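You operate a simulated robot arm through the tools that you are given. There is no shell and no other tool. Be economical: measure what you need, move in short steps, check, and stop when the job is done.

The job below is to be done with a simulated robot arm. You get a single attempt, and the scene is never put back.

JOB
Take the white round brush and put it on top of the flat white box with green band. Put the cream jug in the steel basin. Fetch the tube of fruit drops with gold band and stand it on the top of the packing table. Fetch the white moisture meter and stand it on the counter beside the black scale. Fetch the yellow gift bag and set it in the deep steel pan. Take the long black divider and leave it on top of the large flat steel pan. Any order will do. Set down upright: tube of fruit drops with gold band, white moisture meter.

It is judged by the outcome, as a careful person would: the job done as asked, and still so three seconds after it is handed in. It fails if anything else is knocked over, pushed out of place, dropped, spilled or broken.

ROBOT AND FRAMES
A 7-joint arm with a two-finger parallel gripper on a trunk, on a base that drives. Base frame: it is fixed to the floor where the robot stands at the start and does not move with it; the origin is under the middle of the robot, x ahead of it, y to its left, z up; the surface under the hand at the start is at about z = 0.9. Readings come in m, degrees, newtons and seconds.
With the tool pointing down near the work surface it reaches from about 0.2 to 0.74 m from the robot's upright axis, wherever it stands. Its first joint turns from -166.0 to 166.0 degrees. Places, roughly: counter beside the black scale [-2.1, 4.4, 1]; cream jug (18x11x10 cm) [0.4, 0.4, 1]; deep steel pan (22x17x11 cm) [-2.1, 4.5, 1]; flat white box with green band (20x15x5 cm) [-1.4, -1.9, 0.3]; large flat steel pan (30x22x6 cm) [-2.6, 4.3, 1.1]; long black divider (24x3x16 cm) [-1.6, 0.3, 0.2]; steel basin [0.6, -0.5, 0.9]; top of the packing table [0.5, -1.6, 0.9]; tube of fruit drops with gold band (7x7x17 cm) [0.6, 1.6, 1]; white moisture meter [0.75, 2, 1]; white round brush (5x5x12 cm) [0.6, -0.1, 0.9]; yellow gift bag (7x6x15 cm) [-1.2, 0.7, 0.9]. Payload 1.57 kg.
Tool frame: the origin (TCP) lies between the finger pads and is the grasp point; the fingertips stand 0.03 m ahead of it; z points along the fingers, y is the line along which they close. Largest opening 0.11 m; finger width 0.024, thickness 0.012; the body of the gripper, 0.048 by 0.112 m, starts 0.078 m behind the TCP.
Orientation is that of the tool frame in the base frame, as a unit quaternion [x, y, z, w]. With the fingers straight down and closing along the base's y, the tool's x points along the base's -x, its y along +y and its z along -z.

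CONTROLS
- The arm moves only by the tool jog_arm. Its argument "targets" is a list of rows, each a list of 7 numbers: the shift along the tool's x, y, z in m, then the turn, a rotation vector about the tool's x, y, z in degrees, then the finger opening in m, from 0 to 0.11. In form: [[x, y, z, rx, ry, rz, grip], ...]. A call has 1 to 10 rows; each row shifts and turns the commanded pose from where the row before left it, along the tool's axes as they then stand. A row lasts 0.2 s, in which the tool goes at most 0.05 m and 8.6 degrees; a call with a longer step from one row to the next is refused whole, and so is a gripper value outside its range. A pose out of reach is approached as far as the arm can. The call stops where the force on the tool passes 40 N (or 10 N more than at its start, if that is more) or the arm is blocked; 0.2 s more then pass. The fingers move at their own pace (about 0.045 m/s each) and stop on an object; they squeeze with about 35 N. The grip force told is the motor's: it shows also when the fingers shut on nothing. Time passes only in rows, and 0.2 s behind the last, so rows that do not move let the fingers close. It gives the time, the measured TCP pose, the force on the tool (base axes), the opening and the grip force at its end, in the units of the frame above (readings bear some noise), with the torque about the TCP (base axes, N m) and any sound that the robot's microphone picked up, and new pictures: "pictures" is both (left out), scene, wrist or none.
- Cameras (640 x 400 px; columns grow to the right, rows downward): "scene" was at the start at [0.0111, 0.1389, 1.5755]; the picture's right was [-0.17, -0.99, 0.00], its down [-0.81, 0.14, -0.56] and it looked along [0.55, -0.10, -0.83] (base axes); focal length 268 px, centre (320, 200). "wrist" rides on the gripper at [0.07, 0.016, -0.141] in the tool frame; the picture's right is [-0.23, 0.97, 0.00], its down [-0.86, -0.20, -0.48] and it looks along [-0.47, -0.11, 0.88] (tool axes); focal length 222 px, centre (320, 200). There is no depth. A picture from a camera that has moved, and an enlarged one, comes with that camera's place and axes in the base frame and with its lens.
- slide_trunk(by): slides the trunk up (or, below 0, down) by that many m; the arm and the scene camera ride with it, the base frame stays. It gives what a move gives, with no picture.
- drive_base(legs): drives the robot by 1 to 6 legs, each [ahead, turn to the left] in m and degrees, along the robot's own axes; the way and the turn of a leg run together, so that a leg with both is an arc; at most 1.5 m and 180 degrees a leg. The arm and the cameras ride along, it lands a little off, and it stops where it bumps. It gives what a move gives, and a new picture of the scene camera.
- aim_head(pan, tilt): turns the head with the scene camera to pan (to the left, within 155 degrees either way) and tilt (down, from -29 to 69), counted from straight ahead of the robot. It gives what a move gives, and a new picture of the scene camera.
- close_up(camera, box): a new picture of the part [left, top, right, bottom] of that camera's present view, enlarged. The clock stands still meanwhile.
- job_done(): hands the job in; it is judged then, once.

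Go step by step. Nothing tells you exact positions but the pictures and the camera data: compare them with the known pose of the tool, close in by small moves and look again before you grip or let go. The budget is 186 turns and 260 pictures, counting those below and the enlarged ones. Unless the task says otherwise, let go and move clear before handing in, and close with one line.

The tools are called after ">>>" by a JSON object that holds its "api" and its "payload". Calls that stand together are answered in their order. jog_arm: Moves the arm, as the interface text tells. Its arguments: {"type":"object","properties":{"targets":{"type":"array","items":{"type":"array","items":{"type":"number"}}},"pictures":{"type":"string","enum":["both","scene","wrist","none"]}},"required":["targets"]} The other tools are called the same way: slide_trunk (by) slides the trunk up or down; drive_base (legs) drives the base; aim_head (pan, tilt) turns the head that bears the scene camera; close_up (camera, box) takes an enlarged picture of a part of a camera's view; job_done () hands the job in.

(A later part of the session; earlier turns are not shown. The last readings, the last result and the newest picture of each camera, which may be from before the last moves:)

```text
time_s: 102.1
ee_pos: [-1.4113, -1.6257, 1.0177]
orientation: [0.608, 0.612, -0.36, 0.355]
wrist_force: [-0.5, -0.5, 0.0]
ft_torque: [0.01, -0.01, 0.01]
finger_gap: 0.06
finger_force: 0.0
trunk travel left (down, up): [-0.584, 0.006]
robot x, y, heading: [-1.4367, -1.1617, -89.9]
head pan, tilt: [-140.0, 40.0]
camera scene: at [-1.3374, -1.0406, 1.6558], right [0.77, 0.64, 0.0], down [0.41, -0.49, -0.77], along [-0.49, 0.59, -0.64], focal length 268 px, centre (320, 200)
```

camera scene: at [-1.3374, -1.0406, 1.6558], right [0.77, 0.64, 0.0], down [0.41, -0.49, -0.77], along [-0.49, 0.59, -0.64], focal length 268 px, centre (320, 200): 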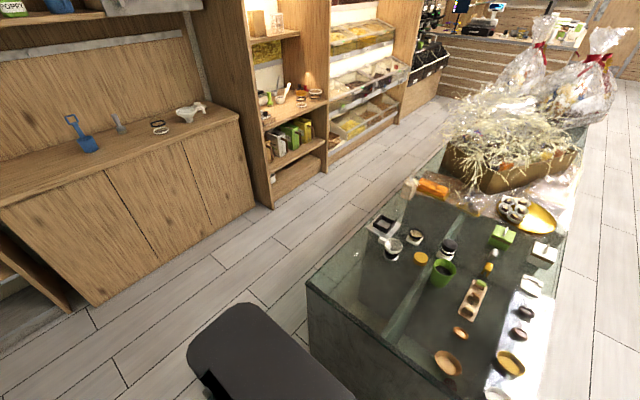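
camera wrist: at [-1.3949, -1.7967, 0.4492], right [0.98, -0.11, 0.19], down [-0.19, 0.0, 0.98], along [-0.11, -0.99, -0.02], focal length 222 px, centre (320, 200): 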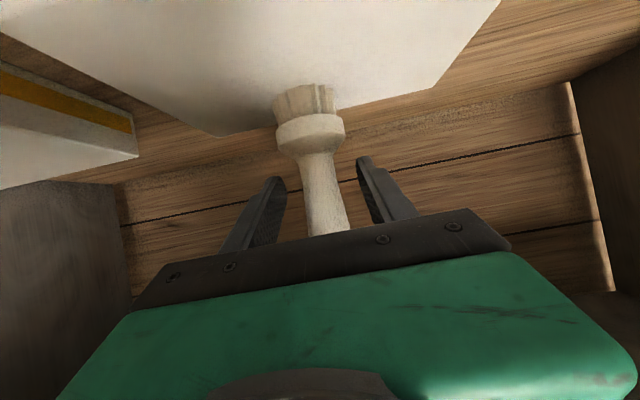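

>>> {"api": "close_up", "payload": {"camera": "scene", "box": [320, 150, 600, 330]}}

>>> {"api": "close_up", "payload": {"camera": "scene", "box": [400, 0, 640, 150]}}

```text
2.22 times, centred on (460, 240) of scene
camera zoom: at [-1.3374, -1.0406, 1.6558], right [0.77, 0.64, 0.0], down [0.41, -0.49, -0.77], along [-0.49, 0.59, -0.64], focal length 594 px, centre (9, 111)
```

zoom: 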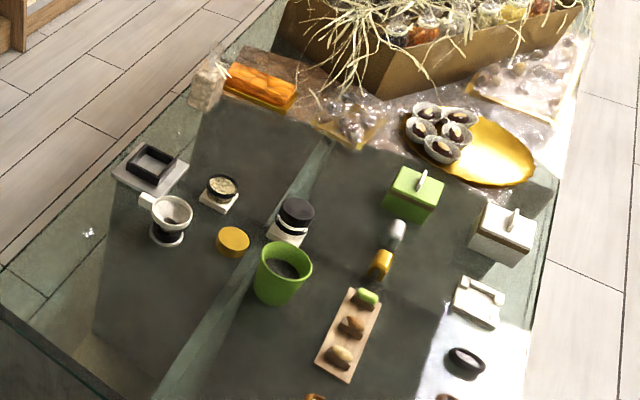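

```text
2.67 times, centred on (520, 75) of scene
camera zoom: at [-1.3374, -1.0406, 1.6558], right [0.77, 0.64, 0.0], down [0.41, -0.49, -0.77], along [-0.49, 0.59, -0.64], focal length 713 px, centre (-213, 533)
```

zoom: 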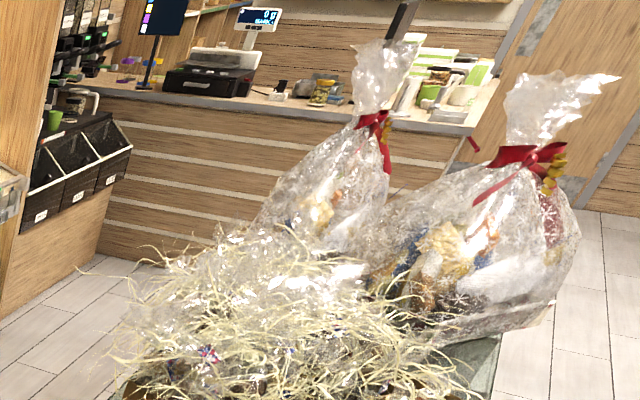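

The yellow bag seems to sit among bags in the straw crate on the case; the divider is in the case's rear near the floor, reachable from the service aisle. Drive around there and look.

>>> {"api": "drive_base", "payload": {"legs": [[0, -90], [0.86, 0], [0, -90], [0.7, 0]]}}

>>> {"api": "aim_head", "payload": {"pan": -50, "tilt": 35}}

```text
time_s: 117.6
ee_pos: [-2.318, -0.006, 1.0165]
orientation: [0.616, -0.604, -0.358, -0.357]
wrist_force: [0.5, -0.1, -0.2]
ft_torque: [0.0, -0.01, 0.02]
finger_gap: 0.0598
finger_force: 0.0
trunk travel left (down, up): [-0.584, 0.006]
robot x, y, heading: [-2.2836, -0.4701, 90.8]
head pan, tilt: [-140.0, 40.0]
camera scene: at [-2.3813, -0.5977, 1.6559], right [-0.76, -0.65, 0.0], down [-0.42, 0.49, -0.77], along [0.5, -0.58, -0.64], focal length 268 px, centre (320, 200)
```

scene: 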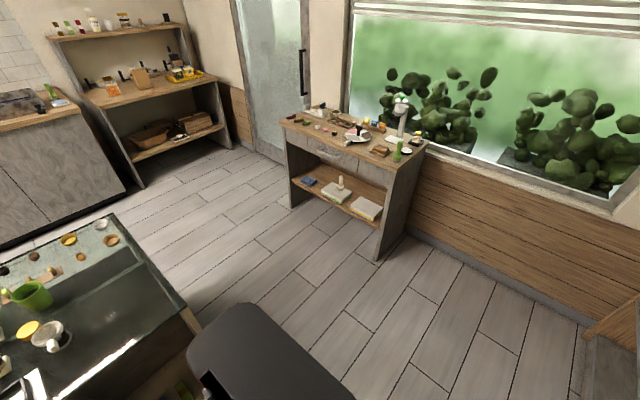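

```text
time_s: 119.2
ee_pos: [-2.3175, -0.0056, 1.0179]
orientation: [0.616, -0.603, -0.359, -0.358]
wrist_force: [0.4, 0.1, 0.0]
ft_torque: [0.0, 0.02, -0.03]
finger_gap: 0.0598
finger_force: 0.0
trunk travel left (down, up): [-0.584, 0.006]
robot x, y, heading: [-2.2846, -0.4712, 91.0]
head pan, tilt: [-50.0, 35.0]
camera scene: at [-2.3703, -0.4761, 1.6634], right [0.65, -0.76, 0.0], down [-0.43, -0.38, -0.82], along [0.62, 0.54, -0.57], focal length 268 px, centre (320, 200)
```

scene: 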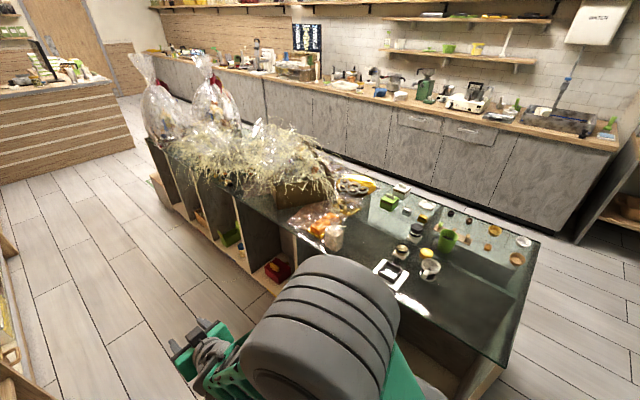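

>>> {"api": "drive_base", "payload": {"legs": [[0.75, 0], [0, -91]]}}

>>> {"api": "aim_head", "payload": {"pan": 0, "tilt": 55}}

```text
time_s: 127.1
ee_pos: [-1.8303, 0.307, 1.0176]
orientation: [-0.012, 0.863, 0.003, 0.506]
wrist_force: [-0.3, -0.2, 0.4]
ft_torque: [0.04, 0.0, -0.03]
finger_gap: 0.0599
finger_force: 0.1
trunk travel left (down, up): [-0.584, 0.006]
robot x, y, heading: [-2.2907, 0.2737, 1.4]
head pan, tilt: [-50.0, 35.0]
camera scene: at [-2.2974, 0.3577, 1.6634], right [-0.75, -0.66, 0.0], down [-0.38, 0.43, -0.82], along [0.54, -0.62, -0.57], focal length 268 px, centre (320, 200)
```

scene: 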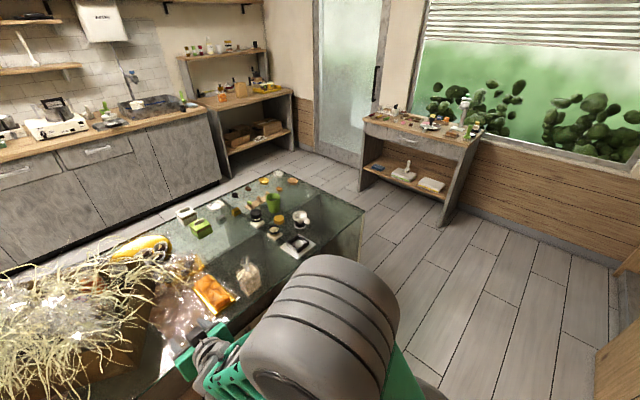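

```text
time_s: 128.3
ee_pos: [-1.8314, 0.3069, 1.0177]
orientation: [-0.01, 0.863, 0.002, 0.506]
wrist_force: [-0.1, 0.4, -0.1]
ft_torque: [-0.01, -0.01, 0.0]
finger_gap: 0.06
finger_force: 0.0
trunk travel left (down, up): [-0.584, 0.006]
robot x, y, heading: [-2.2933, 0.2731, 1.6]
head pan, tilt: [0.0, 55.0]
camera scene: at [-2.2833, 0.4254, 1.6352], right [0.02, -1.0, 0.0], down [-0.82, -0.02, -0.57], along [0.57, 0.01, -0.82], focal length 268 px, centre (320, 200)
```

scene: 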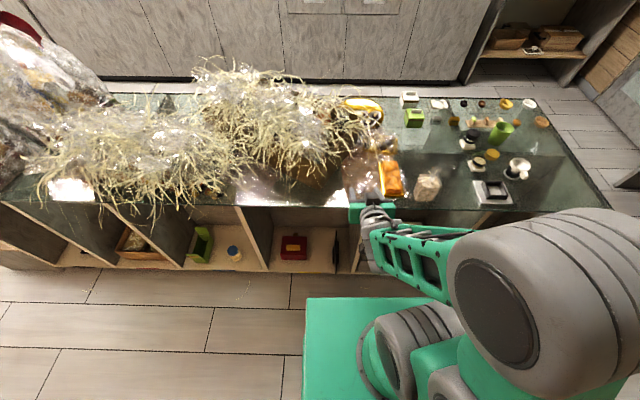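

>>> {"api": "close_up", "payload": {"camera": "scene", "box": [180, 180, 440, 300]}}

>>> {"api": "slide_trunk", "payload": {"by": -0.35}}

>>> {"api": "aim_head", "payload": {"pan": 8, "tilt": 45}}

```text
2.46 times, centred on (310, 240) of scene
camera zoom: at [-2.2833, 0.4254, 1.6352], right [0.02, -1.0, 0.0], down [-0.82, -0.02, -0.57], along [0.57, 0.01, -0.82], focal length 658 px, centre (345, 102)
```

zoom: 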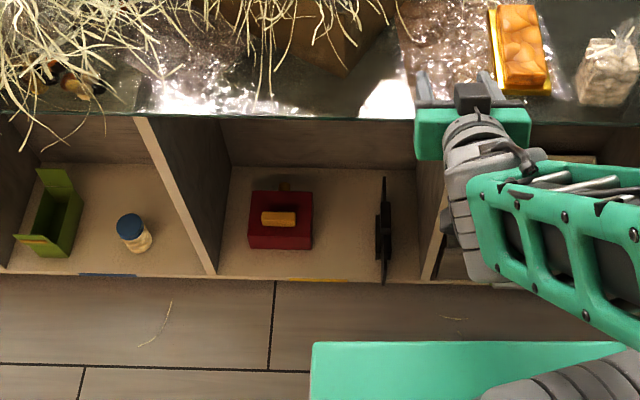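

```text
time_s: 131.7
ee_pos: [-1.8314, 0.3077, 0.6673]
orientation: [-0.011, 0.863, 0.002, 0.506]
wrist_force: [0.1, -0.7, -0.8]
ft_torque: [-0.01, 0.03, 0.0]
finger_gap: 0.06
finger_force: 0.0
trunk travel left (down, up): [-0.234, 0.356]
robot x, y, heading: [-2.2929, 0.2718, 1.3]
head pan, tilt: [0.0, 55.0]
```

```text
time_s: 132.4
ee_pos: [-1.8304, 0.3085, 0.6678]
orientation: [-0.011, 0.862, 0.002, 0.506]
wrist_force: [-1.0, 0.3, 0.3]
ft_torque: [0.01, 0.02, 0.01]
finger_gap: 0.0602
finger_force: 0.1
trunk travel left (down, up): [-0.234, 0.356]
robot x, y, heading: [-2.2907, 0.2694, 1.3]
head pan, tilt: [8.0, 45.0]
camera scene: at [-2.2751, 0.4369, 1.2985], right [0.16, -0.99, 0.0], down [-0.7, -0.11, -0.71], along [0.7, 0.11, -0.71], focal length 268 px, centre (320, 200)
```

scene: 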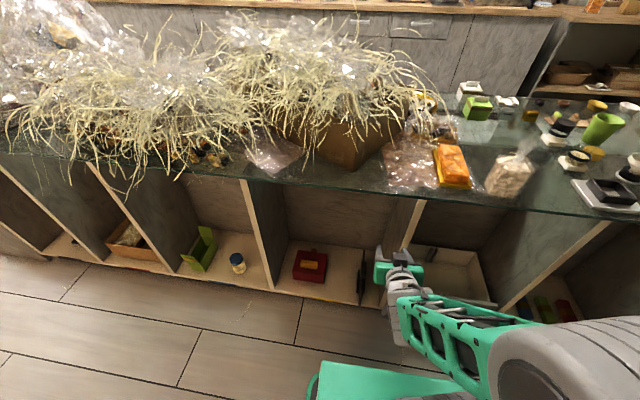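

The black divider stands edge-on in the compartment at about y=0.34, x from −1.75 to −1.5. I'll back off a bit, go to the lowest trunk position and approach it.

>>> {"api": "drive_base", "payload": {"legs": [[-0.08, 0]]}}

>>> {"api": "slide_trunk", "payload": {"by": -0.23}}

>>> {"api": "jog_arm", "payload": {"targets": [[0.01, 0.01, 0.006, 0.6, 0, 0.35, 0.08], [0.02, 0.01, 0.012, 0.6, 0, 0.35, 0.08], [0.025, 0.01, 0.0145, 0, 0, 0, 0.08]], "pictures": "both"}}

```text
time_s: 133.5
ee_pos: [-1.9102, 0.3069, 0.668]
orientation: [-0.012, 0.862, 0.003, 0.506]
wrist_force: [-0.5, 0.2, 0.6]
ft_torque: [-0.02, -0.06, -0.01]
finger_gap: 0.0601
finger_force: 0.1
trunk travel left (down, up): [-0.234, 0.356]
robot x, y, heading: [-2.3742, 0.2699, 1.3]
head pan, tilt: [8.0, 45.0]
camera scene: at [-2.3552, 0.4353, 1.2986], right [0.16, -0.99, 0.0], down [-0.7, -0.11, -0.71], along [0.7, 0.11, -0.71], focal length 268 px, centre (320, 200)
```

scene: 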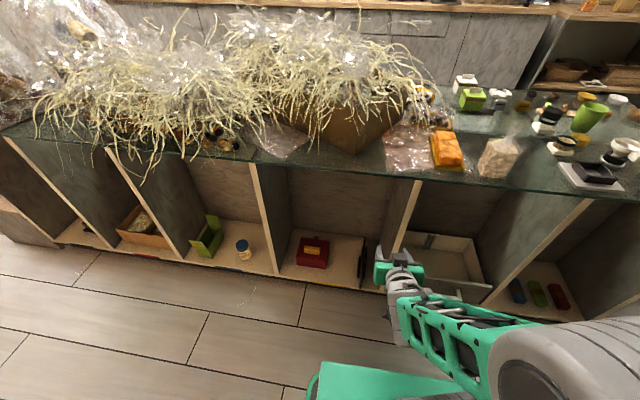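

```text
time_s: 135.9
ee_pos: [-1.9105, 0.3075, 0.4377]
orientation: [-0.012, 0.863, 0.003, 0.506]
wrist_force: [-0.3, 0.4, 0.0]
ft_torque: [0.01, 0.0, -0.02]
finger_gap: 0.0601
finger_force: 0.1
trunk travel left (down, up): [-0.004, 0.586]
robot x, y, heading: [-2.371, 0.2684, 1.6]
head pan, tilt: [8.0, 45.0]
```

```text
time_s: 136.7
ee_pos: [-1.9098, 0.3379, 0.3731]
orientation: [-0.002, 0.862, -0.003, 0.507]
wrist_force: [-0.1, -0.6, 0.2]
ft_torque: [0.01, -0.01, -0.01]
finger_gap: 0.0801
finger_force: 0.1
trunk travel left (down, up): [-0.004, 0.586]
robot x, y, heading: [-2.3753, 0.2724, 1.5]
head pan, tilt: [8.0, 45.0]
camera scene: at [-2.3555, 0.4352, 1.0686], right [0.16, -0.99, 0.0], down [-0.7, -0.11, -0.71], along [0.7, 0.11, -0.71], focal length 268 px, centre (320, 200)
camera wrist: at [-2.0666, 0.3532, 0.3817], right [0.11, 0.97, 0.19], down [0.0, -0.19, 0.98], along [0.99, -0.11, -0.02], focal length 222 px, centre (320, 200)
```

scene: 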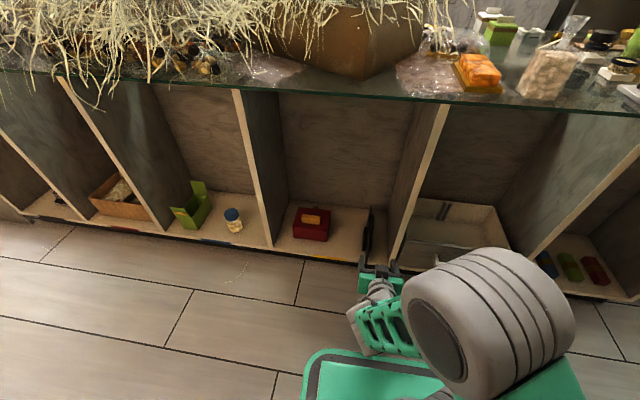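
wrist: 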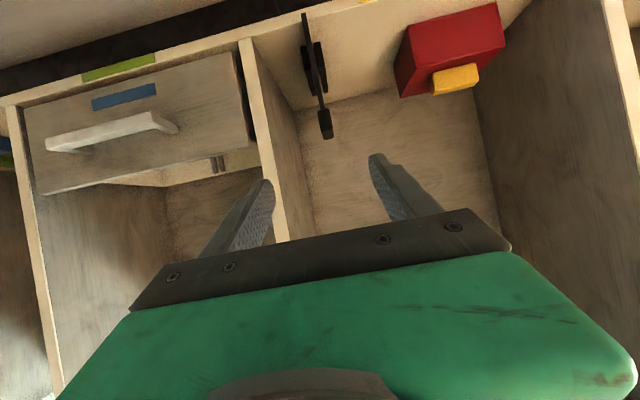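

>>> {"api": "close_up", "payload": {"camera": "wrist", "box": [220, 0, 440, 160]}}

>>> {"api": "close_up", "payload": {"camera": "scene", "box": [280, 180, 440, 290]}}

```text
2.50 times, centred on (330, 80) of wrist
camera zoom: at [-2.0666, 0.3532, 0.3817], right [0.11, 0.97, 0.19], down [0.0, -0.19, 0.98], along [0.99, -0.11, -0.02], focal length 555 px, centre (295, 500)
```

zoom: 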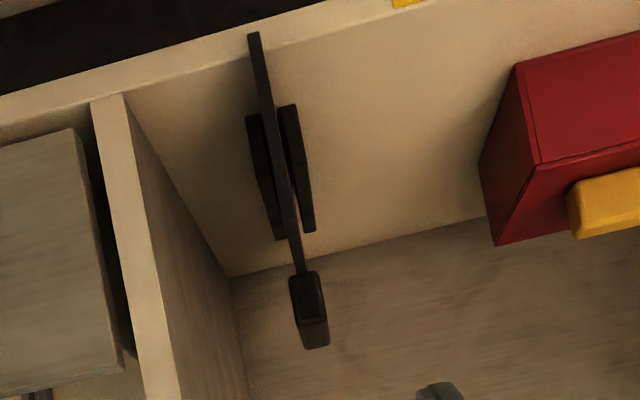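

```text
3.64 times, centred on (360, 235) of scene
camera zoom: at [-2.3555, 0.4352, 1.0686], right [0.16, -0.99, 0.0], down [-0.7, -0.11, -0.71], along [0.7, 0.11, -0.71], focal length 973 px, centre (174, 73)
```

zoom: 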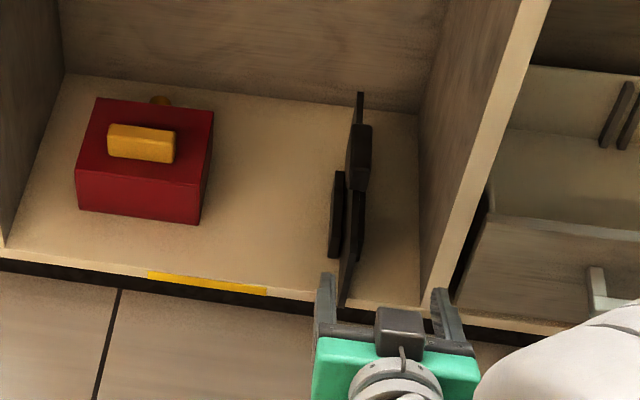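

The divider has a knob-like handle at its top centre, near (−1.61, 0.34, 0.225), and feet at its sides. I'll approach the handle along the tool axis.

>>> {"api": "jog_arm", "payload": {"targets": [[-0.0025, 0.001, 0.048, 0, 0, 0, 0.07], [-0.0025, 0.001, 0.048, 0, 0, 0, 0.07], [-0.0025, 0, 0.048, 0, 0, 0, 0.07], [-0.0025, 0, 0.048, 0, 0, 0, 0.07], [-0.0025, 0, 0.048, 0, 0, 0, 0.07]], "pictures": "both"}}

>>> {"api": "close_up", "payload": {"camera": "scene", "box": [280, 180, 440, 290]}}

```text
time_s: 137.9
ee_pos: [-1.6948, 0.338, 0.268]
orientation: [-0.002, 0.863, -0.003, 0.505]
wrist_force: [0.4, 0.0, 0.4]
ft_torque: [0.0, 0.02, 0.01]
finger_gap: 0.07
finger_force: 0.1
trunk travel left (down, up): [-0.004, 0.586]
robot x, y, heading: [-2.3757, 0.2699, 0.9]
head pan, tilt: [8.0, 45.0]
camera scene: at [-2.3555, 0.4353, 1.0686], right [0.16, -0.99, 0.0], down [-0.7, -0.11, -0.71], along [0.7, 0.11, -0.71], focal length 268 px, centre (320, 200)
camera wrist: at [-1.8516, 0.3537, 0.2762], right [0.11, 0.98, 0.19], down [0.0, -0.19, 0.98], along [0.99, -0.11, -0.02], focal length 222 px, centre (320, 200)
```

scene: 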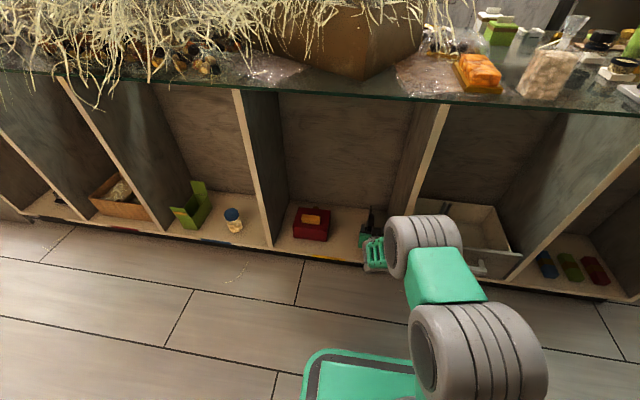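
wrist: 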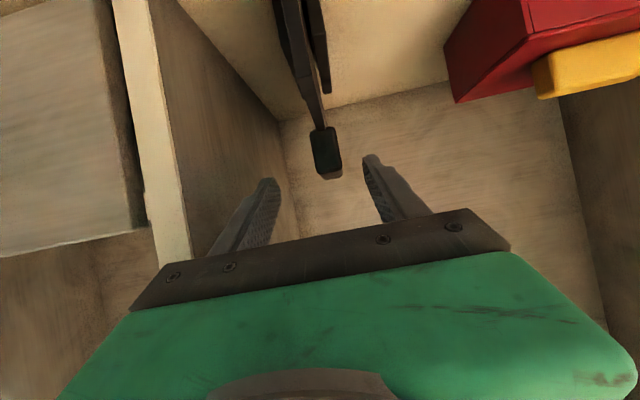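

```text
3.64 times, centred on (360, 235) of scene
camera zoom: at [-2.3555, 0.4353, 1.0686], right [0.16, -0.99, 0.0], down [-0.7, -0.11, -0.71], along [0.7, 0.11, -0.71], focal length 973 px, centre (174, 73)
```

zoom: 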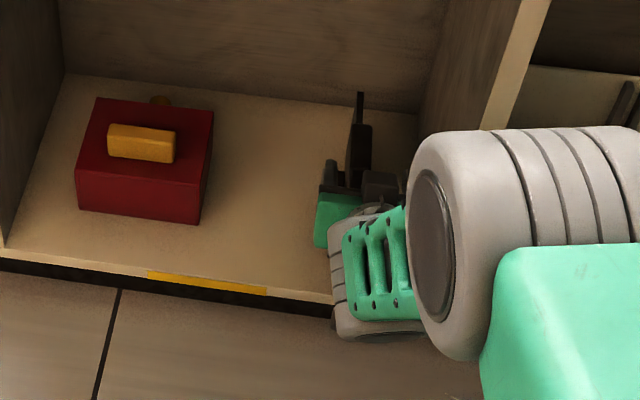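

Handle front face is ahead between the fingers. Advance around it and close.

>>> {"api": "jog_arm", "payload": {"targets": [[-0.004, 0.003, 0.04, 0, 0, 0, 0.07], [-0.004, 0.002, 0.04, 0, 0, 0, 0.07]], "pictures": "wrist"}}

```text
time_s: 138.5
ee_pos: [-1.6206, 0.3412, 0.236]
orientation: [-0.001, 0.862, -0.003, 0.507]
wrist_force: [1.0, -0.7, 0.5]
ft_torque: [0.02, 0.04, -0.03]
finger_gap: 0.0699
finger_force: 0.1
trunk travel left (down, up): [-0.004, 0.586]
robot x, y, heading: [-2.371, 0.2699, 1.3]
head pan, tilt: [8.0, 45.0]
camera wrist: at [-1.7767, 0.3573, 0.2437], right [0.11, 0.97, 0.19], down [0.0, -0.19, 0.98], along [0.99, -0.11, -0.02], focal length 222 px, centre (320, 200)
```

wrist: 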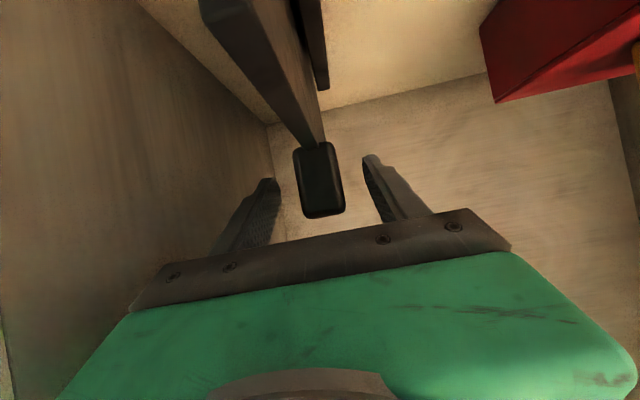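

Well placed. Close and lift slightly.

>>> {"api": "jog_arm", "payload": {"targets": [[0, 0, 0, 0, 0, 0, 0.03], [0, 0, 0, 0, 0, 0, 0.0], [0, 0, 0, 0, 0, 0, 0.0], [0, 0, 0, 0, 0, 0, 0.0], [0, 0, 0, 0, 0, 0, 0.0], [-0.009, 0, -0.005, 0, 0, 0, 0.0], [-0.018, 0, -0.01, 0, 0, 0, 0.0], [-0.018, 0, -0.01, 0, 0, 0, 0.0]], "pictures": "both"}}

```text
time_s: 140.3
ee_pos: [-1.6196, 0.3414, 0.2875]
orientation: [-0.001, 0.862, -0.003, 0.506]
wrist_force: [-0.5, -0.2, -1.5]
ft_torque: [0.02, 0.0, 0.03]
finger_gap: 0.0236
finger_force: 34.8
trunk travel left (down, up): [-0.004, 0.586]
robot x, y, heading: [-2.3736, 0.2713, 1.1]
head pan, tilt: [8.0, 45.0]
camera scene: at [-2.355, 0.4353, 1.0685], right [0.16, -0.99, 0.0], down [-0.7, -0.11, -0.71], along [0.7, 0.11, -0.71], focal length 268 px, centre (320, 200)
camera wrist: at [-1.7773, 0.3577, 0.2951], right [0.11, 0.97, 0.19], down [0.0, -0.19, 0.98], along [0.99, -0.11, -0.02], focal length 222 px, centre (320, 200)
```

scene: 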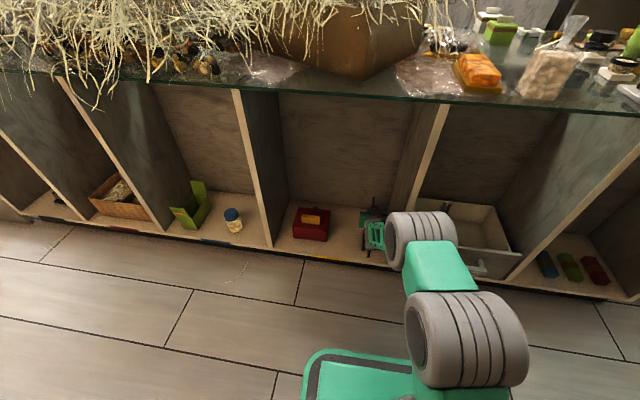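
wrist: 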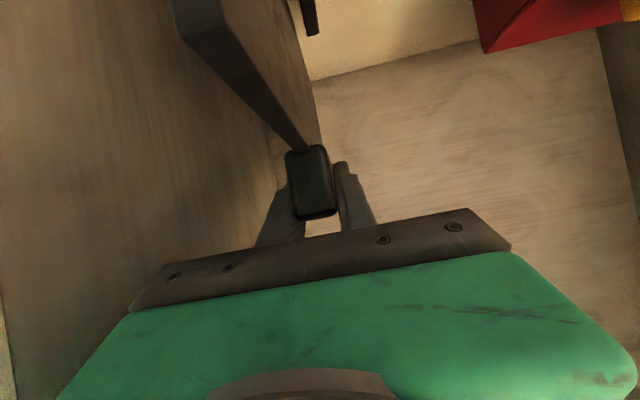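

Held well. Back the base out a little and retract the arm so the divider leaves the case.

>>> {"api": "drive_base", "payload": {"legs": [[-0.15, 0]]}}

>>> {"api": "jog_arm", "payload": {"targets": [[0.015, 0, -0.03, 0, 0, 0, 0.0], [0.015, 0, -0.03, 0, 0, 0, 0.0], [0.015, 0, -0.03, 0, 0, 0, 0.0], [0.015, 0, -0.03, 0, 0, 0, 0.0]], "pictures": "scene"}}

```text
time_s: 141.6
ee_pos: [-1.7665, 0.3412, 0.2872]
orientation: [-0.002, 0.863, -0.003, 0.506]
wrist_force: [-0.6, -0.3, -2.1]
ft_torque: [0.0, 0.02, 0.01]
finger_gap: 0.0238
finger_force: 34.9
trunk travel left (down, up): [-0.004, 0.586]
robot x, y, heading: [-2.5216, 0.2688, 1.2]
head pan, tilt: [8.0, 45.0]
camera scene: at [-2.5024, 0.4321, 1.0686], right [0.16, -0.99, 0.0], down [-0.7, -0.11, -0.71], along [0.7, 0.11, -0.71], focal length 268 px, centre (320, 200)
```

scene: 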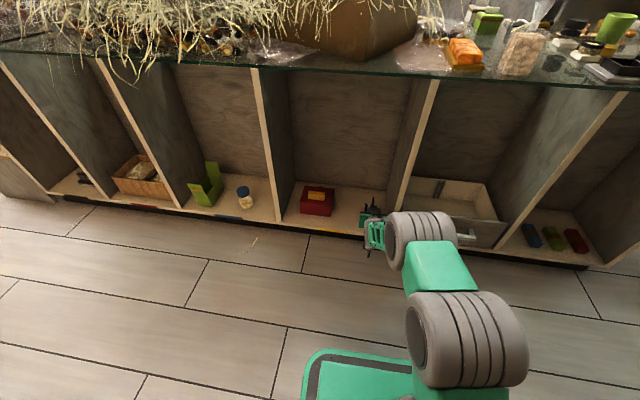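

```text
time_s: 142.6
ee_pos: [-1.9019, 0.3391, 0.2933]
orientation: [-0.002, 0.862, -0.003, 0.506]
wrist_force: [0.3, 0.0, -1.5]
ft_torque: [0.0, 0.02, 0.01]
finger_gap: 0.0237
finger_force: 35.0
trunk travel left (down, up): [-0.004, 0.586]
robot x, y, heading: [-2.5199, 0.2664, 1.3]
head pan, tilt: [8.0, 45.0]
camera scene: at [-2.5023, 0.4321, 1.0686], right [0.16, -0.99, 0.0], down [-0.7, -0.11, -0.71], along [0.7, 0.11, -0.71], focal length 268 px, centre (320, 200)
```

scene: 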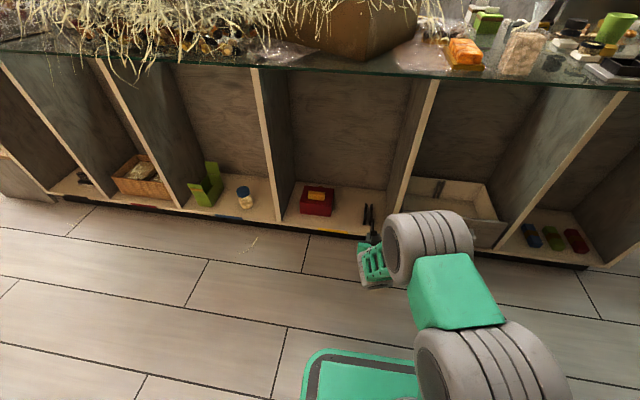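

>>> {"api": "jog_arm", "payload": {"targets": [[0.02, 0, -0.035, 0, 0, 0, 0.0], [0.02, 0, -0.035, 0, 0, 0, 0.0]], "pictures": "none"}}

>>> {"api": "slide_trunk", "payload": {"by": 0.4}}

>>> {"api": "slide_trunk", "payload": {"by": 0.18}}

>>> {"api": "aim_head", "payload": {"pan": 85, "tilt": 25}}

```text
time_s: 143.2
ee_pos: [-1.9817, 0.3405, 0.2943]
orientation: [-0.001, 0.862, -0.003, 0.507]
wrist_force: [0.5, -0.3, 0.0]
ft_torque: [-0.02, 0.0, -0.01]
finger_gap: 0.0236
finger_force: 34.9
trunk travel left (down, up): [-0.004, 0.586]
robot x, y, heading: [-2.523, 0.2658, 1.0]
head pan, tilt: [8.0, 45.0]
```

```text
time_s: 147.1
ee_pos: [-1.9819, 0.3411, 0.6943]
orientation: [-0.002, 0.862, -0.003, 0.507]
wrist_force: [1.1, 0.0, -1.4]
ft_torque: [0.01, -0.02, -0.02]
finger_gap: 0.0238
finger_force: 34.9
trunk travel left (down, up): [-0.404, 0.186]
robot x, y, heading: [-2.5168, 0.2663, 1.3]
head pan, tilt: [8.0, 45.0]
```

```text
time_s: 149.1
ee_pos: [-1.9808, 0.3401, 0.8739]
orientation: [-0.002, 0.863, -0.003, 0.506]
wrist_force: [0.7, 0.5, -1.2]
ft_torque: [0.02, -0.05, -0.02]
finger_gap: 0.0236
finger_force: 35.1
trunk travel left (down, up): [-0.584, 0.006]
robot x, y, heading: [-2.517, 0.2664, 1.0]
head pan, tilt: [8.0, 45.0]
```

```text
time_s: 150.6
ee_pos: [-1.9825, 0.3411, 0.8734]
orientation: [-0.002, 0.863, -0.003, 0.506]
wrist_force: [-0.8, 0.0, -2.4]
ft_torque: [-0.01, -0.03, 0.01]
finger_gap: 0.0238
finger_force: 35.1
trunk travel left (down, up): [-0.584, 0.006]
robot x, y, heading: [-2.5202, 0.2675, 1.4]
head pan, tilt: [85.0, 25.0]
camera scene: at [-2.5767, 0.5109, 1.6791], right [1.0, -0.07, 0.0], down [-0.03, -0.42, -0.91], along [0.06, 0.9, -0.42], focal length 268 px, centre (320, 200)
```

scene: 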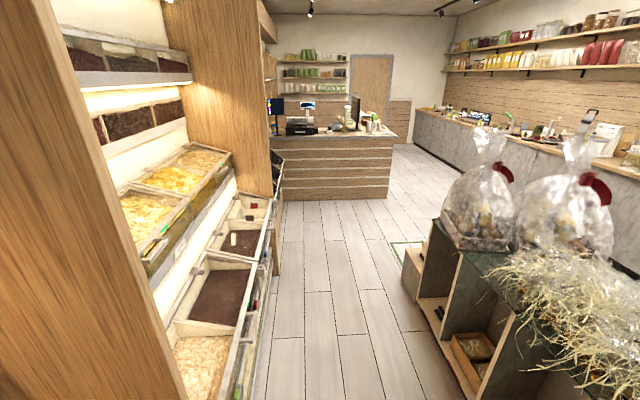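

The checkout counter lies ahead at y≈4. Raise the divider a bit and drive up the aisle toward it.

>>> {"api": "jog_arm", "payload": {"targets": [[-0.035, 0, -0.02, 0, 0, 0, 0.0], [-0.035, 0, -0.02, 0, 0, 0, 0.0], [-0.035, 0, -0.02, 0, 0, 0, 0.0]], "pictures": "none"}}

>>> {"api": "drive_base", "payload": {"legs": [[0, 74], [1.1, 0], [0, 14.5], [1.1, 0]]}}

>>> {"api": "aim_head", "payload": {"pan": 0, "tilt": 30}}

```text
time_s: 151.4
ee_pos: [-1.9832, 0.3429, 0.993]
orientation: [-0.001, 0.863, -0.003, 0.506]
wrist_force: [0.0, -0.6, -1.6]
ft_torque: [0.01, 0.0, 0.02]
finger_gap: 0.0234
finger_force: 35.0
trunk travel left (down, up): [-0.584, 0.006]
robot x, y, heading: [-2.5189, 0.2675, 1.2]
head pan, tilt: [85.0, 25.0]
```

```text
time_s: 166.2
ee_pos: [-2.3014, 2.9509, 0.9924]
orientation: [-0.607, 0.613, 0.354, 0.362]
wrist_force: [-0.3, -0.2, -1.2]
ft_torque: [0.03, 0.01, -0.02]
finger_gap: 0.0236
finger_force: 35.1
trunk travel left (down, up): [-0.584, 0.006]
robot x, y, heading: [-2.2333, 2.4173, 90.9]
head pan, tilt: [85.0, 25.0]
camera scene: at [-2.4764, 2.3586, 1.6792], right [0.08, 1.0, 0.0], down [0.42, -0.03, -0.91], along [-0.9, 0.07, -0.42], focal length 268 px, centre (320, 200)
```

scene: 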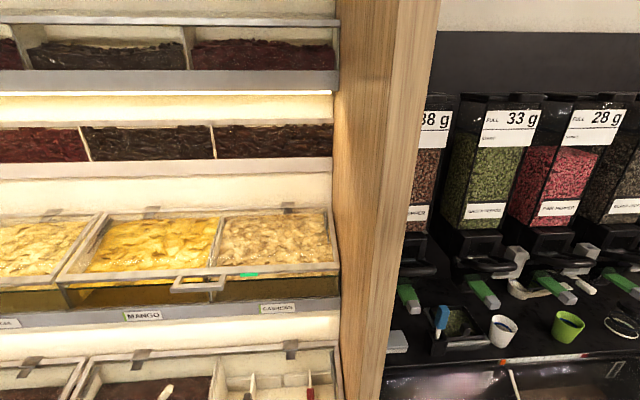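

```text
time_s: 167.8
ee_pos: [-2.3004, 2.9517, 0.9922]
orientation: [-0.607, 0.613, 0.353, 0.362]
wrist_force: [0.0, 0.0, -1.9]
ft_torque: [0.0, 0.0, 0.0]
finger_gap: 0.0238
finger_force: 35.6
trunk travel left (down, up): [-0.584, 0.006]
robot x, y, heading: [-2.2328, 2.4103, 90.7]
head pan, tilt: [0.0, 30.0]
camera scene: at [-2.3855, 2.4417, 1.6712], right [1.0, 0.01, 0.0], down [0.01, -0.5, -0.87], along [-0.01, 0.87, -0.5], focal length 268 px, centre (320, 200)
```

scene: 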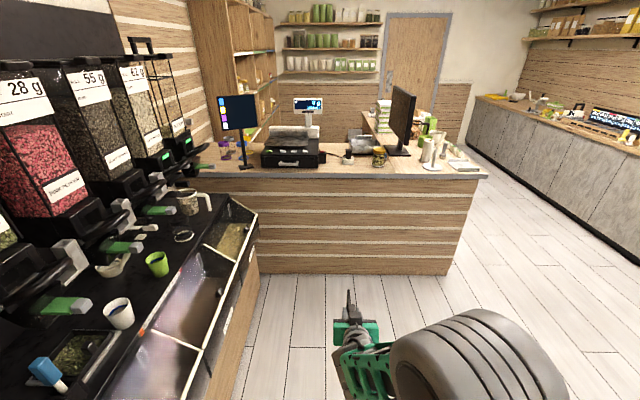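

>>> {"api": "close_up", "payload": {"camera": "scene", "box": [190, 80, 510, 190]}}

```text
2.00 times, centred on (350, 135) of scene
camera zoom: at [-2.3855, 2.4417, 1.6712], right [1.0, 0.01, 0.0], down [0.01, -0.5, -0.87], along [-0.01, 0.87, -0.5], focal length 535 px, centre (260, 330)
```

zoom: 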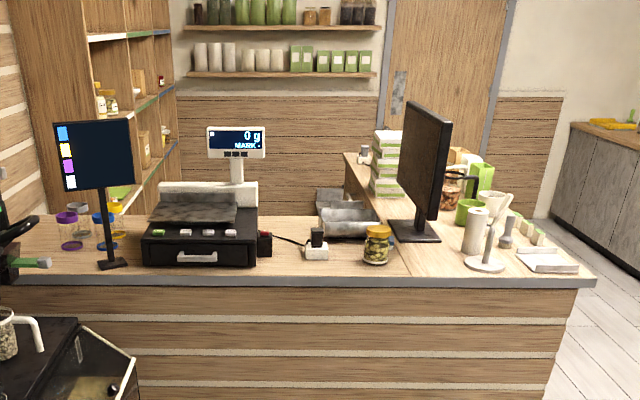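

The large flat pan is the weighing tray on the black scale, at (−2.6, 4.3). Raise the divider high, then drive closer.

>>> {"api": "jog_arm", "payload": {"targets": [[-0.043, 0, -0.025, 0, 0, 0, 0.0], [-0.043, 0, -0.025, 0, 0, 0, 0.0], [-0.043, 0, -0.025, 0, 0, 0, 0.0], [-0.043, 0, -0.025, 0, 0, 0, 0.0], [-0.043, 0, -0.025, 0, 0, 0, 0.0], [-0.043, 0, -0.025, 0, 0, 0, 0.0], [-0.03, 0, -0.017, 0, 0, 0, 0.0]], "pictures": "none"}}

>>> {"api": "drive_base", "payload": {"legs": [[0, 4], [0.9, 0], [0, -4.5]]}}

>>> {"api": "aim_head", "payload": {"pan": 5, "tilt": 42}}

```text
time_s: 169.4
ee_pos: [-2.3019, 2.9434, 1.3247]
orientation: [-0.607, 0.612, 0.354, 0.362]
wrist_force: [0.4, 0.3, -1.1]
ft_torque: [-0.01, -0.01, 0.03]
finger_gap: 0.0235
finger_force: 34.7
trunk travel left (down, up): [-0.584, 0.006]
robot x, y, heading: [-2.2307, 2.4147, 90.5]
head pan, tilt: [0.0, 30.0]
```

```text
time_s: 175.1
ee_pos: [-2.3891, 3.8463, 1.3231]
orientation: [0.61, -0.609, -0.355, -0.36]
wrist_force: [0.5, 0.3, -2.0]
ft_torque: [0.01, 0.02, -0.01]
finger_gap: 0.0236
finger_force: 35.0
trunk travel left (down, up): [-0.584, 0.006]
robot x, y, heading: [-2.3153, 3.3166, 90.9]
head pan, tilt: [0.0, 30.0]
camera scene: at [-2.4661, 3.343, 1.6712], right [1.0, 0.02, 0.0], down [0.01, -0.5, -0.87], along [-0.02, 0.87, -0.5], focal length 268 px, centre (320, 200)
```

scene: 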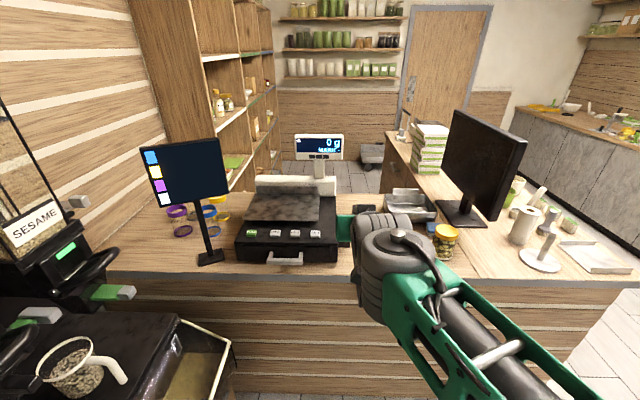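

```text
time_s: 175.8
ee_pos: [-2.3889, 3.8454, 1.3221]
orientation: [0.611, -0.609, -0.356, -0.36]
wrist_force: [-0.6, -0.2, -1.5]
ft_torque: [0.03, -0.02, 0.0]
finger_gap: 0.0235
finger_force: 35.0
trunk travel left (down, up): [-0.584, 0.006]
robot x, y, heading: [-2.3118, 3.3176, 91.2]
head pan, tilt: [5.0, 42.0]
camera scene: at [-2.4733, 3.3356, 1.653], right [0.99, 0.11, 0.0], down [0.07, -0.66, -0.74], along [-0.08, 0.74, -0.67], focal length 268 px, centre (320, 200)
```

scene: 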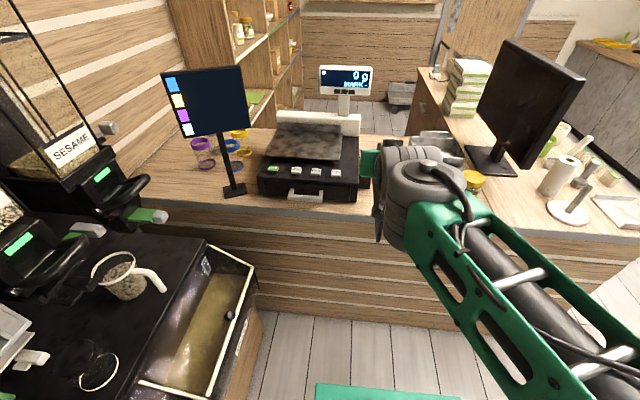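

>>> {"api": "close_up", "payload": {"camera": "scene", "box": [220, 60, 480, 220]}}

```text
2.46 times, centred on (350, 140) of scene
camera zoom: at [-2.4733, 3.3356, 1.653], right [0.99, 0.11, 0.0], down [0.07, -0.66, -0.74], along [-0.08, 0.74, -0.67], focal length 658 px, centre (246, 348)
```

zoom: 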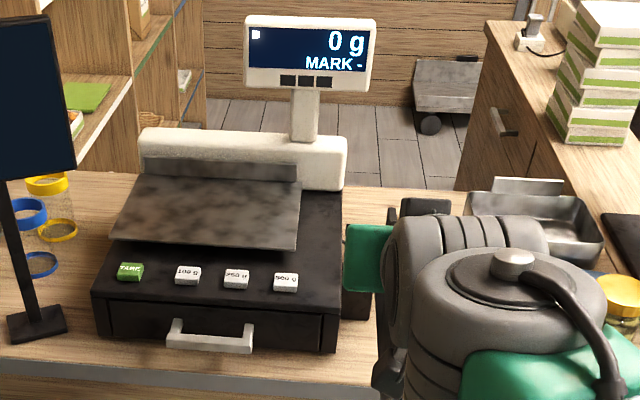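

The pan's flat surface is at z≈1.08, centre (−2.635, 4.31). Drive 0.25 m closer with the divider held high.

>>> {"api": "drive_base", "payload": {"legs": [[0.25, 0]]}}

```text
time_s: 177.6
ee_pos: [-2.393, 4.0932, 1.3218]
orientation: [0.611, -0.61, -0.355, -0.36]
wrist_force: [-0.4, 0.5, -1.2]
ft_torque: [0.01, -0.04, 0.01]
finger_gap: 0.0237
finger_force: 34.5
trunk travel left (down, up): [-0.584, 0.006]
robot x, y, heading: [-2.3152, 3.5603, 91.3]
head pan, tilt: [5.0, 42.0]
camera scene: at [-2.4782, 3.5828, 1.6529], right [0.99, 0.11, 0.0], down [0.07, -0.67, -0.74], along [-0.08, 0.74, -0.67], focal length 268 px, centre (320, 200)
```

scene: 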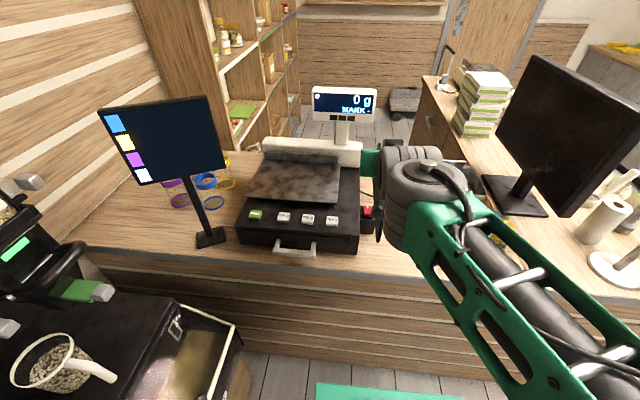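

Swing left with a 30° yaw, moving toward above the pan.

>>> {"api": "jog_arm", "payload": {"targets": [[0, 0.045, 0, -6.5, 0, -3.75, 0.0], [-0.003, 0.0446, 0.0051, -6.5, 0, -3.75, 0.0], [-0.0058, 0.0435, 0.01, -6.5, 0, -3.75, 0.0], [-0.0086, 0.0416, 0.0149, -6.5, 0, -3.75, 0.0], [-0.022, -0.011, 0.038, 0, 0, 0, 0.0], [-0.022, -0.011, 0.038, 0, 0, 0, 0.0], [-0.022, -0.011, 0.038, 0, 0, 0, 0.0]], "pictures": "both"}}

```text
time_s: 179.2
ee_pos: [-2.61, 4.2255, 1.3198]
orientation: [0.75, -0.43, -0.433, -0.257]
wrist_force: [-0.2, 0.7, -1.8]
ft_torque: [0.01, 0.03, -0.01]
finger_gap: 0.0236
finger_force: 34.9
trunk travel left (down, up): [-0.584, 0.006]
robot x, y, heading: [-2.3152, 3.5639, 91.1]
head pan, tilt: [5.0, 42.0]
camera scene: at [-2.4788, 3.583, 1.6528], right [0.99, 0.11, 0.0], down [0.07, -0.67, -0.74], along [-0.08, 0.74, -0.67], focal length 268 px, centre (320, 200)
camera wrist: at [-2.5453, 4.0804, 1.3293], right [-0.9, -0.39, 0.18], down [0.16, 0.1, 0.98], along [-0.4, 0.92, -0.03], focal length 222 px, centre (320, 200)
```

scene: 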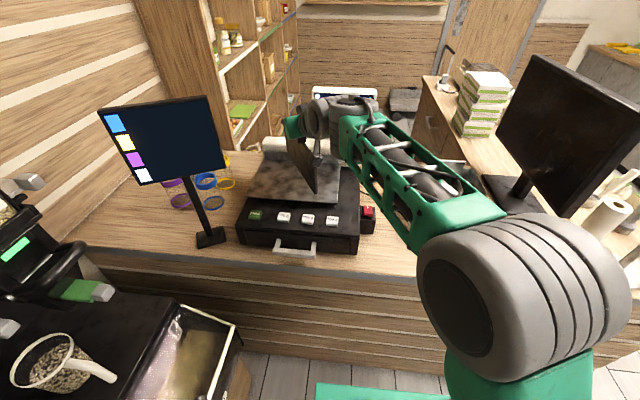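
wrist: 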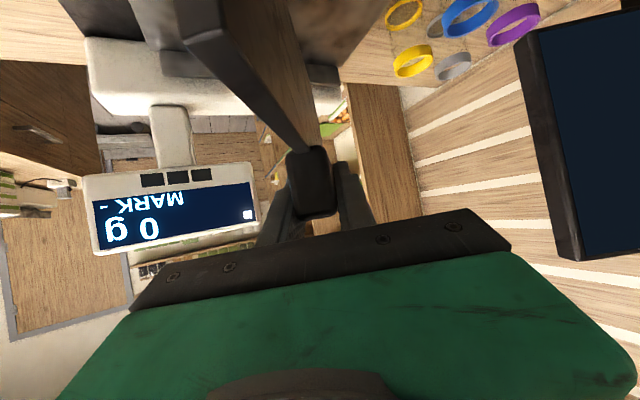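

>>> {"api": "jog_arm", "payload": {"targets": [[-0.016, -0.004, 0.028, 0, 0, 0, 0.0], [-0.016, -0.004, 0.028, 0, 0, 0, 0.0], [0.026, 0, 0.015, 0, 0, 0, 0.0], [0.022, 0, 0.0125, 0, 0, 0, 0.0]], "pictures": "none"}}

>>> {"api": "close_up", "payload": {"camera": "scene", "box": [210, 60, 450, 260]}}

```text
time_s: 180.2
ee_pos: [-2.6352, 4.2855, 1.2684]
orientation: [0.749, -0.43, -0.433, -0.257]
wrist_force: [-0.4, -0.9, -1.2]
ft_torque: [0.0, -0.02, 0.0]
finger_gap: 0.0239
finger_force: 35.2
trunk travel left (down, up): [-0.584, 0.006]
robot x, y, heading: [-2.3132, 3.5641, 90.9]
head pan, tilt: [5.0, 42.0]
```

```text
2.00 times, centred on (330, 160) of scene
camera zoom: at [-2.4786, 3.5823, 1.6529], right [0.99, 0.11, 0.0], down [0.07, -0.67, -0.74], along [-0.08, 0.74, -0.67], focal length 535 px, centre (300, 280)
```

zoom: 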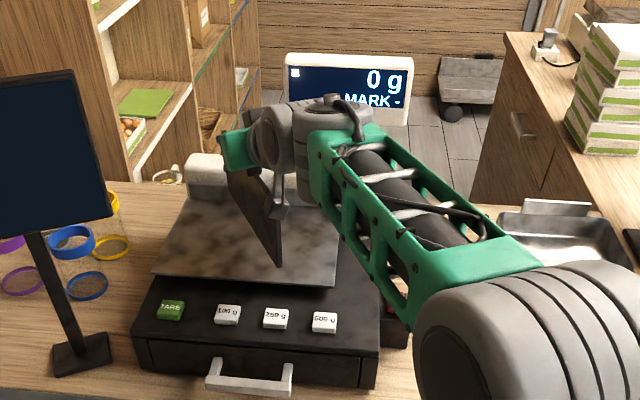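

Over the pan. Lower gently.

>>> {"api": "jog_arm", "payload": {"targets": [[0.0087, 0, 0.005, 0, 0, 0, 0.0], [0.0087, 0, 0.005, 0, 0, 0, 0.0], [0.0043, 0, 0.0025, 0, 0, 0, 0.0]], "pictures": "none"}}

>>> {"api": "close_up", "payload": {"camera": "scene", "box": [240, 100, 400, 220]}}

```text
time_s: 181.0
ee_pos: [-2.6347, 4.2861, 1.2433]
orientation: [0.749, -0.431, -0.433, -0.257]
wrist_force: [-0.7, -0.5, -1.2]
ft_torque: [0.0, -0.01, 0.02]
finger_gap: 0.0238
finger_force: 35.1
trunk travel left (down, up): [-0.584, 0.006]
robot x, y, heading: [-2.3139, 3.5635, 90.8]
head pan, tilt: [5.0, 42.0]
```

```text
3.33 times, centred on (320, 160) of scene
camera zoom: at [-2.4783, 3.582, 1.6529], right [0.99, 0.11, 0.0], down [0.07, -0.67, -0.74], along [-0.08, 0.74, -0.67], focal length 892 px, centre (320, 333)
```

zoom: 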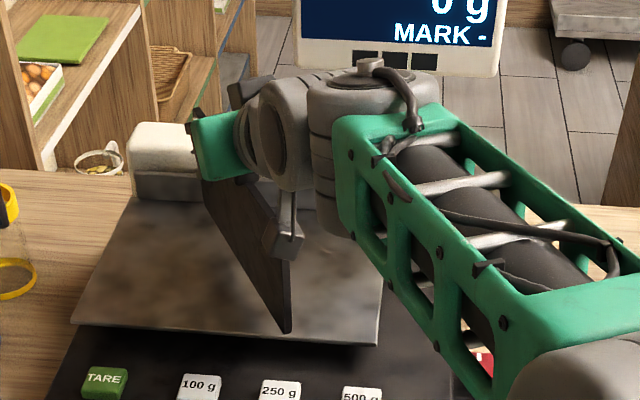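

>>> {"api": "jog_arm", "payload": {"targets": [[0.0043, 0, 0.0025, 0, 0, 0, 0.0], [0.0043, 0, 0.0025, 0, 0, 0, 0.0]], "pictures": "none"}}

>>> {"api": "jog_arm", "payload": {"targets": [[0.0043, 0, 0.0025, 0, 0, 0, 0.0], [0.0043, 0, 0.0025, 0, 0, 0, 0.0]], "pictures": "none"}}

```text
time_s: 181.6
ee_pos: [-2.6348, 4.286, 1.2322]
orientation: [0.749, -0.431, -0.433, -0.258]
wrist_force: [-0.4, 0.6, -0.9]
ft_torque: [-0.01, 0.0, -0.01]
finger_gap: 0.0237
finger_force: 35.2
trunk travel left (down, up): [-0.584, 0.006]
robot x, y, heading: [-2.315, 3.5636, 91.2]
head pan, tilt: [5.0, 42.0]
```

```text
time_s: 182.2
ee_pos: [-2.6343, 4.2851, 1.2228]
orientation: [0.749, -0.43, -0.433, -0.257]
wrist_force: [0.2, 0.0, -2.9]
ft_torque: [0.01, 0.02, 0.01]
finger_gap: 0.024
finger_force: 34.9
trunk travel left (down, up): [-0.584, 0.006]
robot x, y, heading: [-2.3199, 3.5629, 91.2]
head pan, tilt: [5.0, 42.0]
```

>>> {"api": "jog_arm", "payload": {"targets": [[0.0043, 0, 0.0025, 0, 0, 0, 0.0], [0.0043, 0, 0.0025, 0, 0, 0, 0.0]], "pictures": "none"}}

>>> {"api": "close_up", "payload": {"camera": "scene", "box": [240, 100, 400, 220]}}

```text
time_s: 182.8
ee_pos: [-2.6341, 4.2857, 1.2165]
orientation: [0.748, -0.43, -0.435, -0.259]
wrist_force: [-0.2, -1.3, 3.2]
ft_torque: [0.44, 0.32, 0.09]
finger_gap: 0.0237
finger_force: 35.5
trunk travel left (down, up): [-0.584, 0.006]
robot x, y, heading: [-2.3229, 3.5647, 91.2]
head pan, tilt: [5.0, 42.0]
```

```text
3.33 times, centred on (320, 160) of scene
camera zoom: at [-2.478, 3.5811, 1.6531], right [0.99, 0.11, 0.0], down [0.07, -0.67, -0.74], along [-0.08, 0.74, -0.67], focal length 892 px, centre (320, 333)
```

zoom: 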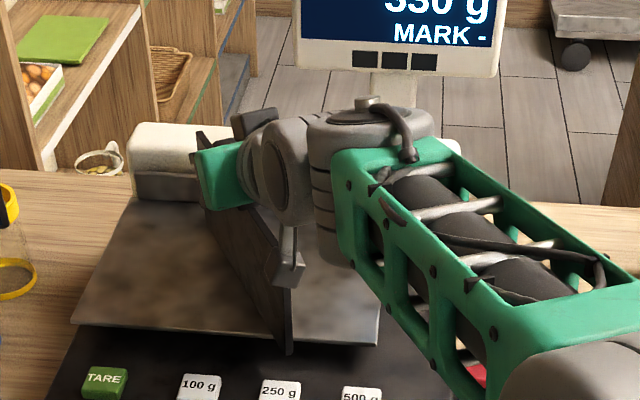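

The far end touches the pan's raised back first, so I should turn the divider along the pan's long side. Raise, yaw 40° more, and re-check.

>>> {"api": "jog_arm", "payload": {"targets": [[-0.035, 0, -0.02, 0, 0, 0, 0.0], [-0.026, 0, -0.015, 0, 0, 0, 0.0], [0, 0, 0, -6.93, 0, -4, 0.0], [0, 0, 0, -6.93, 0, -4, 0.0], [0, 0, 0, -6.93, 0, -4, 0.0], [0, 0, 0, -6.93, 0, -4, 0.0], [0, 0, 0, -6.93, 0, -4, 0.0]], "pictures": "wrist"}}

>>> {"api": "close_up", "payload": {"camera": "scene", "box": [200, 60, 420, 230]}}

```text
time_s: 184.4
ee_pos: [-2.633, 4.2849, 1.2783]
orientation: [0.854, -0.15, -0.49, -0.092]
wrist_force: [0.5, 2.0, -0.6]
ft_torque: [-0.04, 0.0, 0.1]
finger_gap: 0.0238
finger_force: 35.6
trunk travel left (down, up): [-0.584, 0.006]
robot x, y, heading: [-2.3165, 3.5644, 91.1]
head pan, tilt: [5.0, 42.0]
camera wrist: at [-2.4903, 4.2156, 1.2906], right [-0.45, -0.88, 0.19], down [0.05, 0.18, 0.98], along [-0.89, 0.45, -0.04], focal length 222 px, centre (320, 200)
```

wrist: 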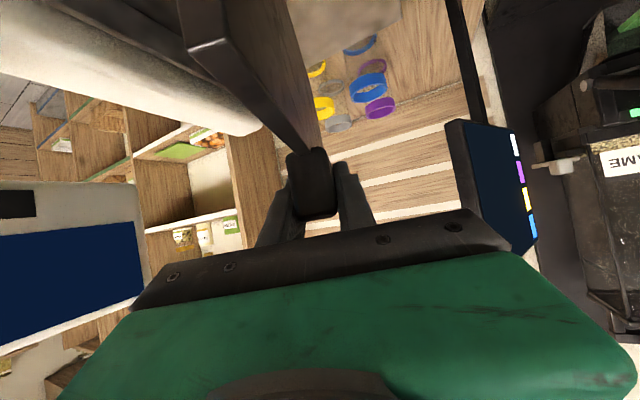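

```text
2.35 times, centred on (310, 145) of scene
camera zoom: at [-2.4779, 3.5845, 1.6524], right [0.99, 0.11, 0.0], down [0.07, -0.67, -0.74], along [-0.08, 0.74, -0.67], focal length 629 px, centre (344, 329)
```

zoom: 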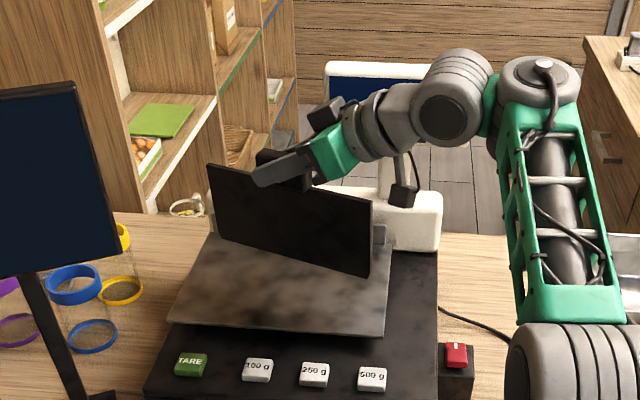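

Now along the pan. Shift 2 cm toward the front and lower gently.

>>> {"api": "jog_arm", "payload": {"targets": [[0.0045, 0.0178, -0.0078, 0, 0, 0, 0.0], [0.0173, 0, 0.01, 0, 0, 0, 0.0], [0.0173, 0, 0.01, 0, 0, 0, 0.0], [0.0087, 0, 0.005, 0, 0, 0, 0.0]], "pictures": "none"}}

>>> {"api": "close_up", "payload": {"camera": "scene", "box": [200, 60, 420, 230]}}

```text
time_s: 185.4
ee_pos: [-2.6313, 4.2654, 1.2325]
orientation: [0.854, -0.149, -0.49, -0.095]
wrist_force: [-0.3, 0.2, -0.8]
ft_torque: [0.01, -0.02, -0.02]
finger_gap: 0.0239
finger_force: 35.0
trunk travel left (down, up): [-0.584, 0.006]
robot x, y, heading: [-2.3121, 3.5646, 91.1]
head pan, tilt: [5.0, 42.0]
```

```text
2.35 times, centred on (310, 145) of scene
camera zoom: at [-2.4782, 3.5816, 1.6529], right [0.99, 0.11, 0.0], down [0.07, -0.67, -0.74], along [-0.08, 0.74, -0.67], focal length 629 px, centre (344, 329)
```

zoom: 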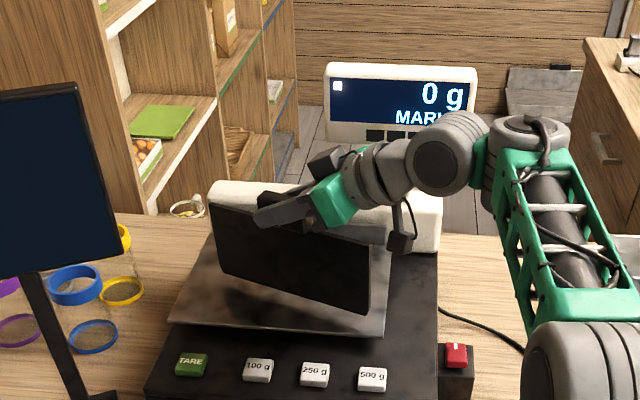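

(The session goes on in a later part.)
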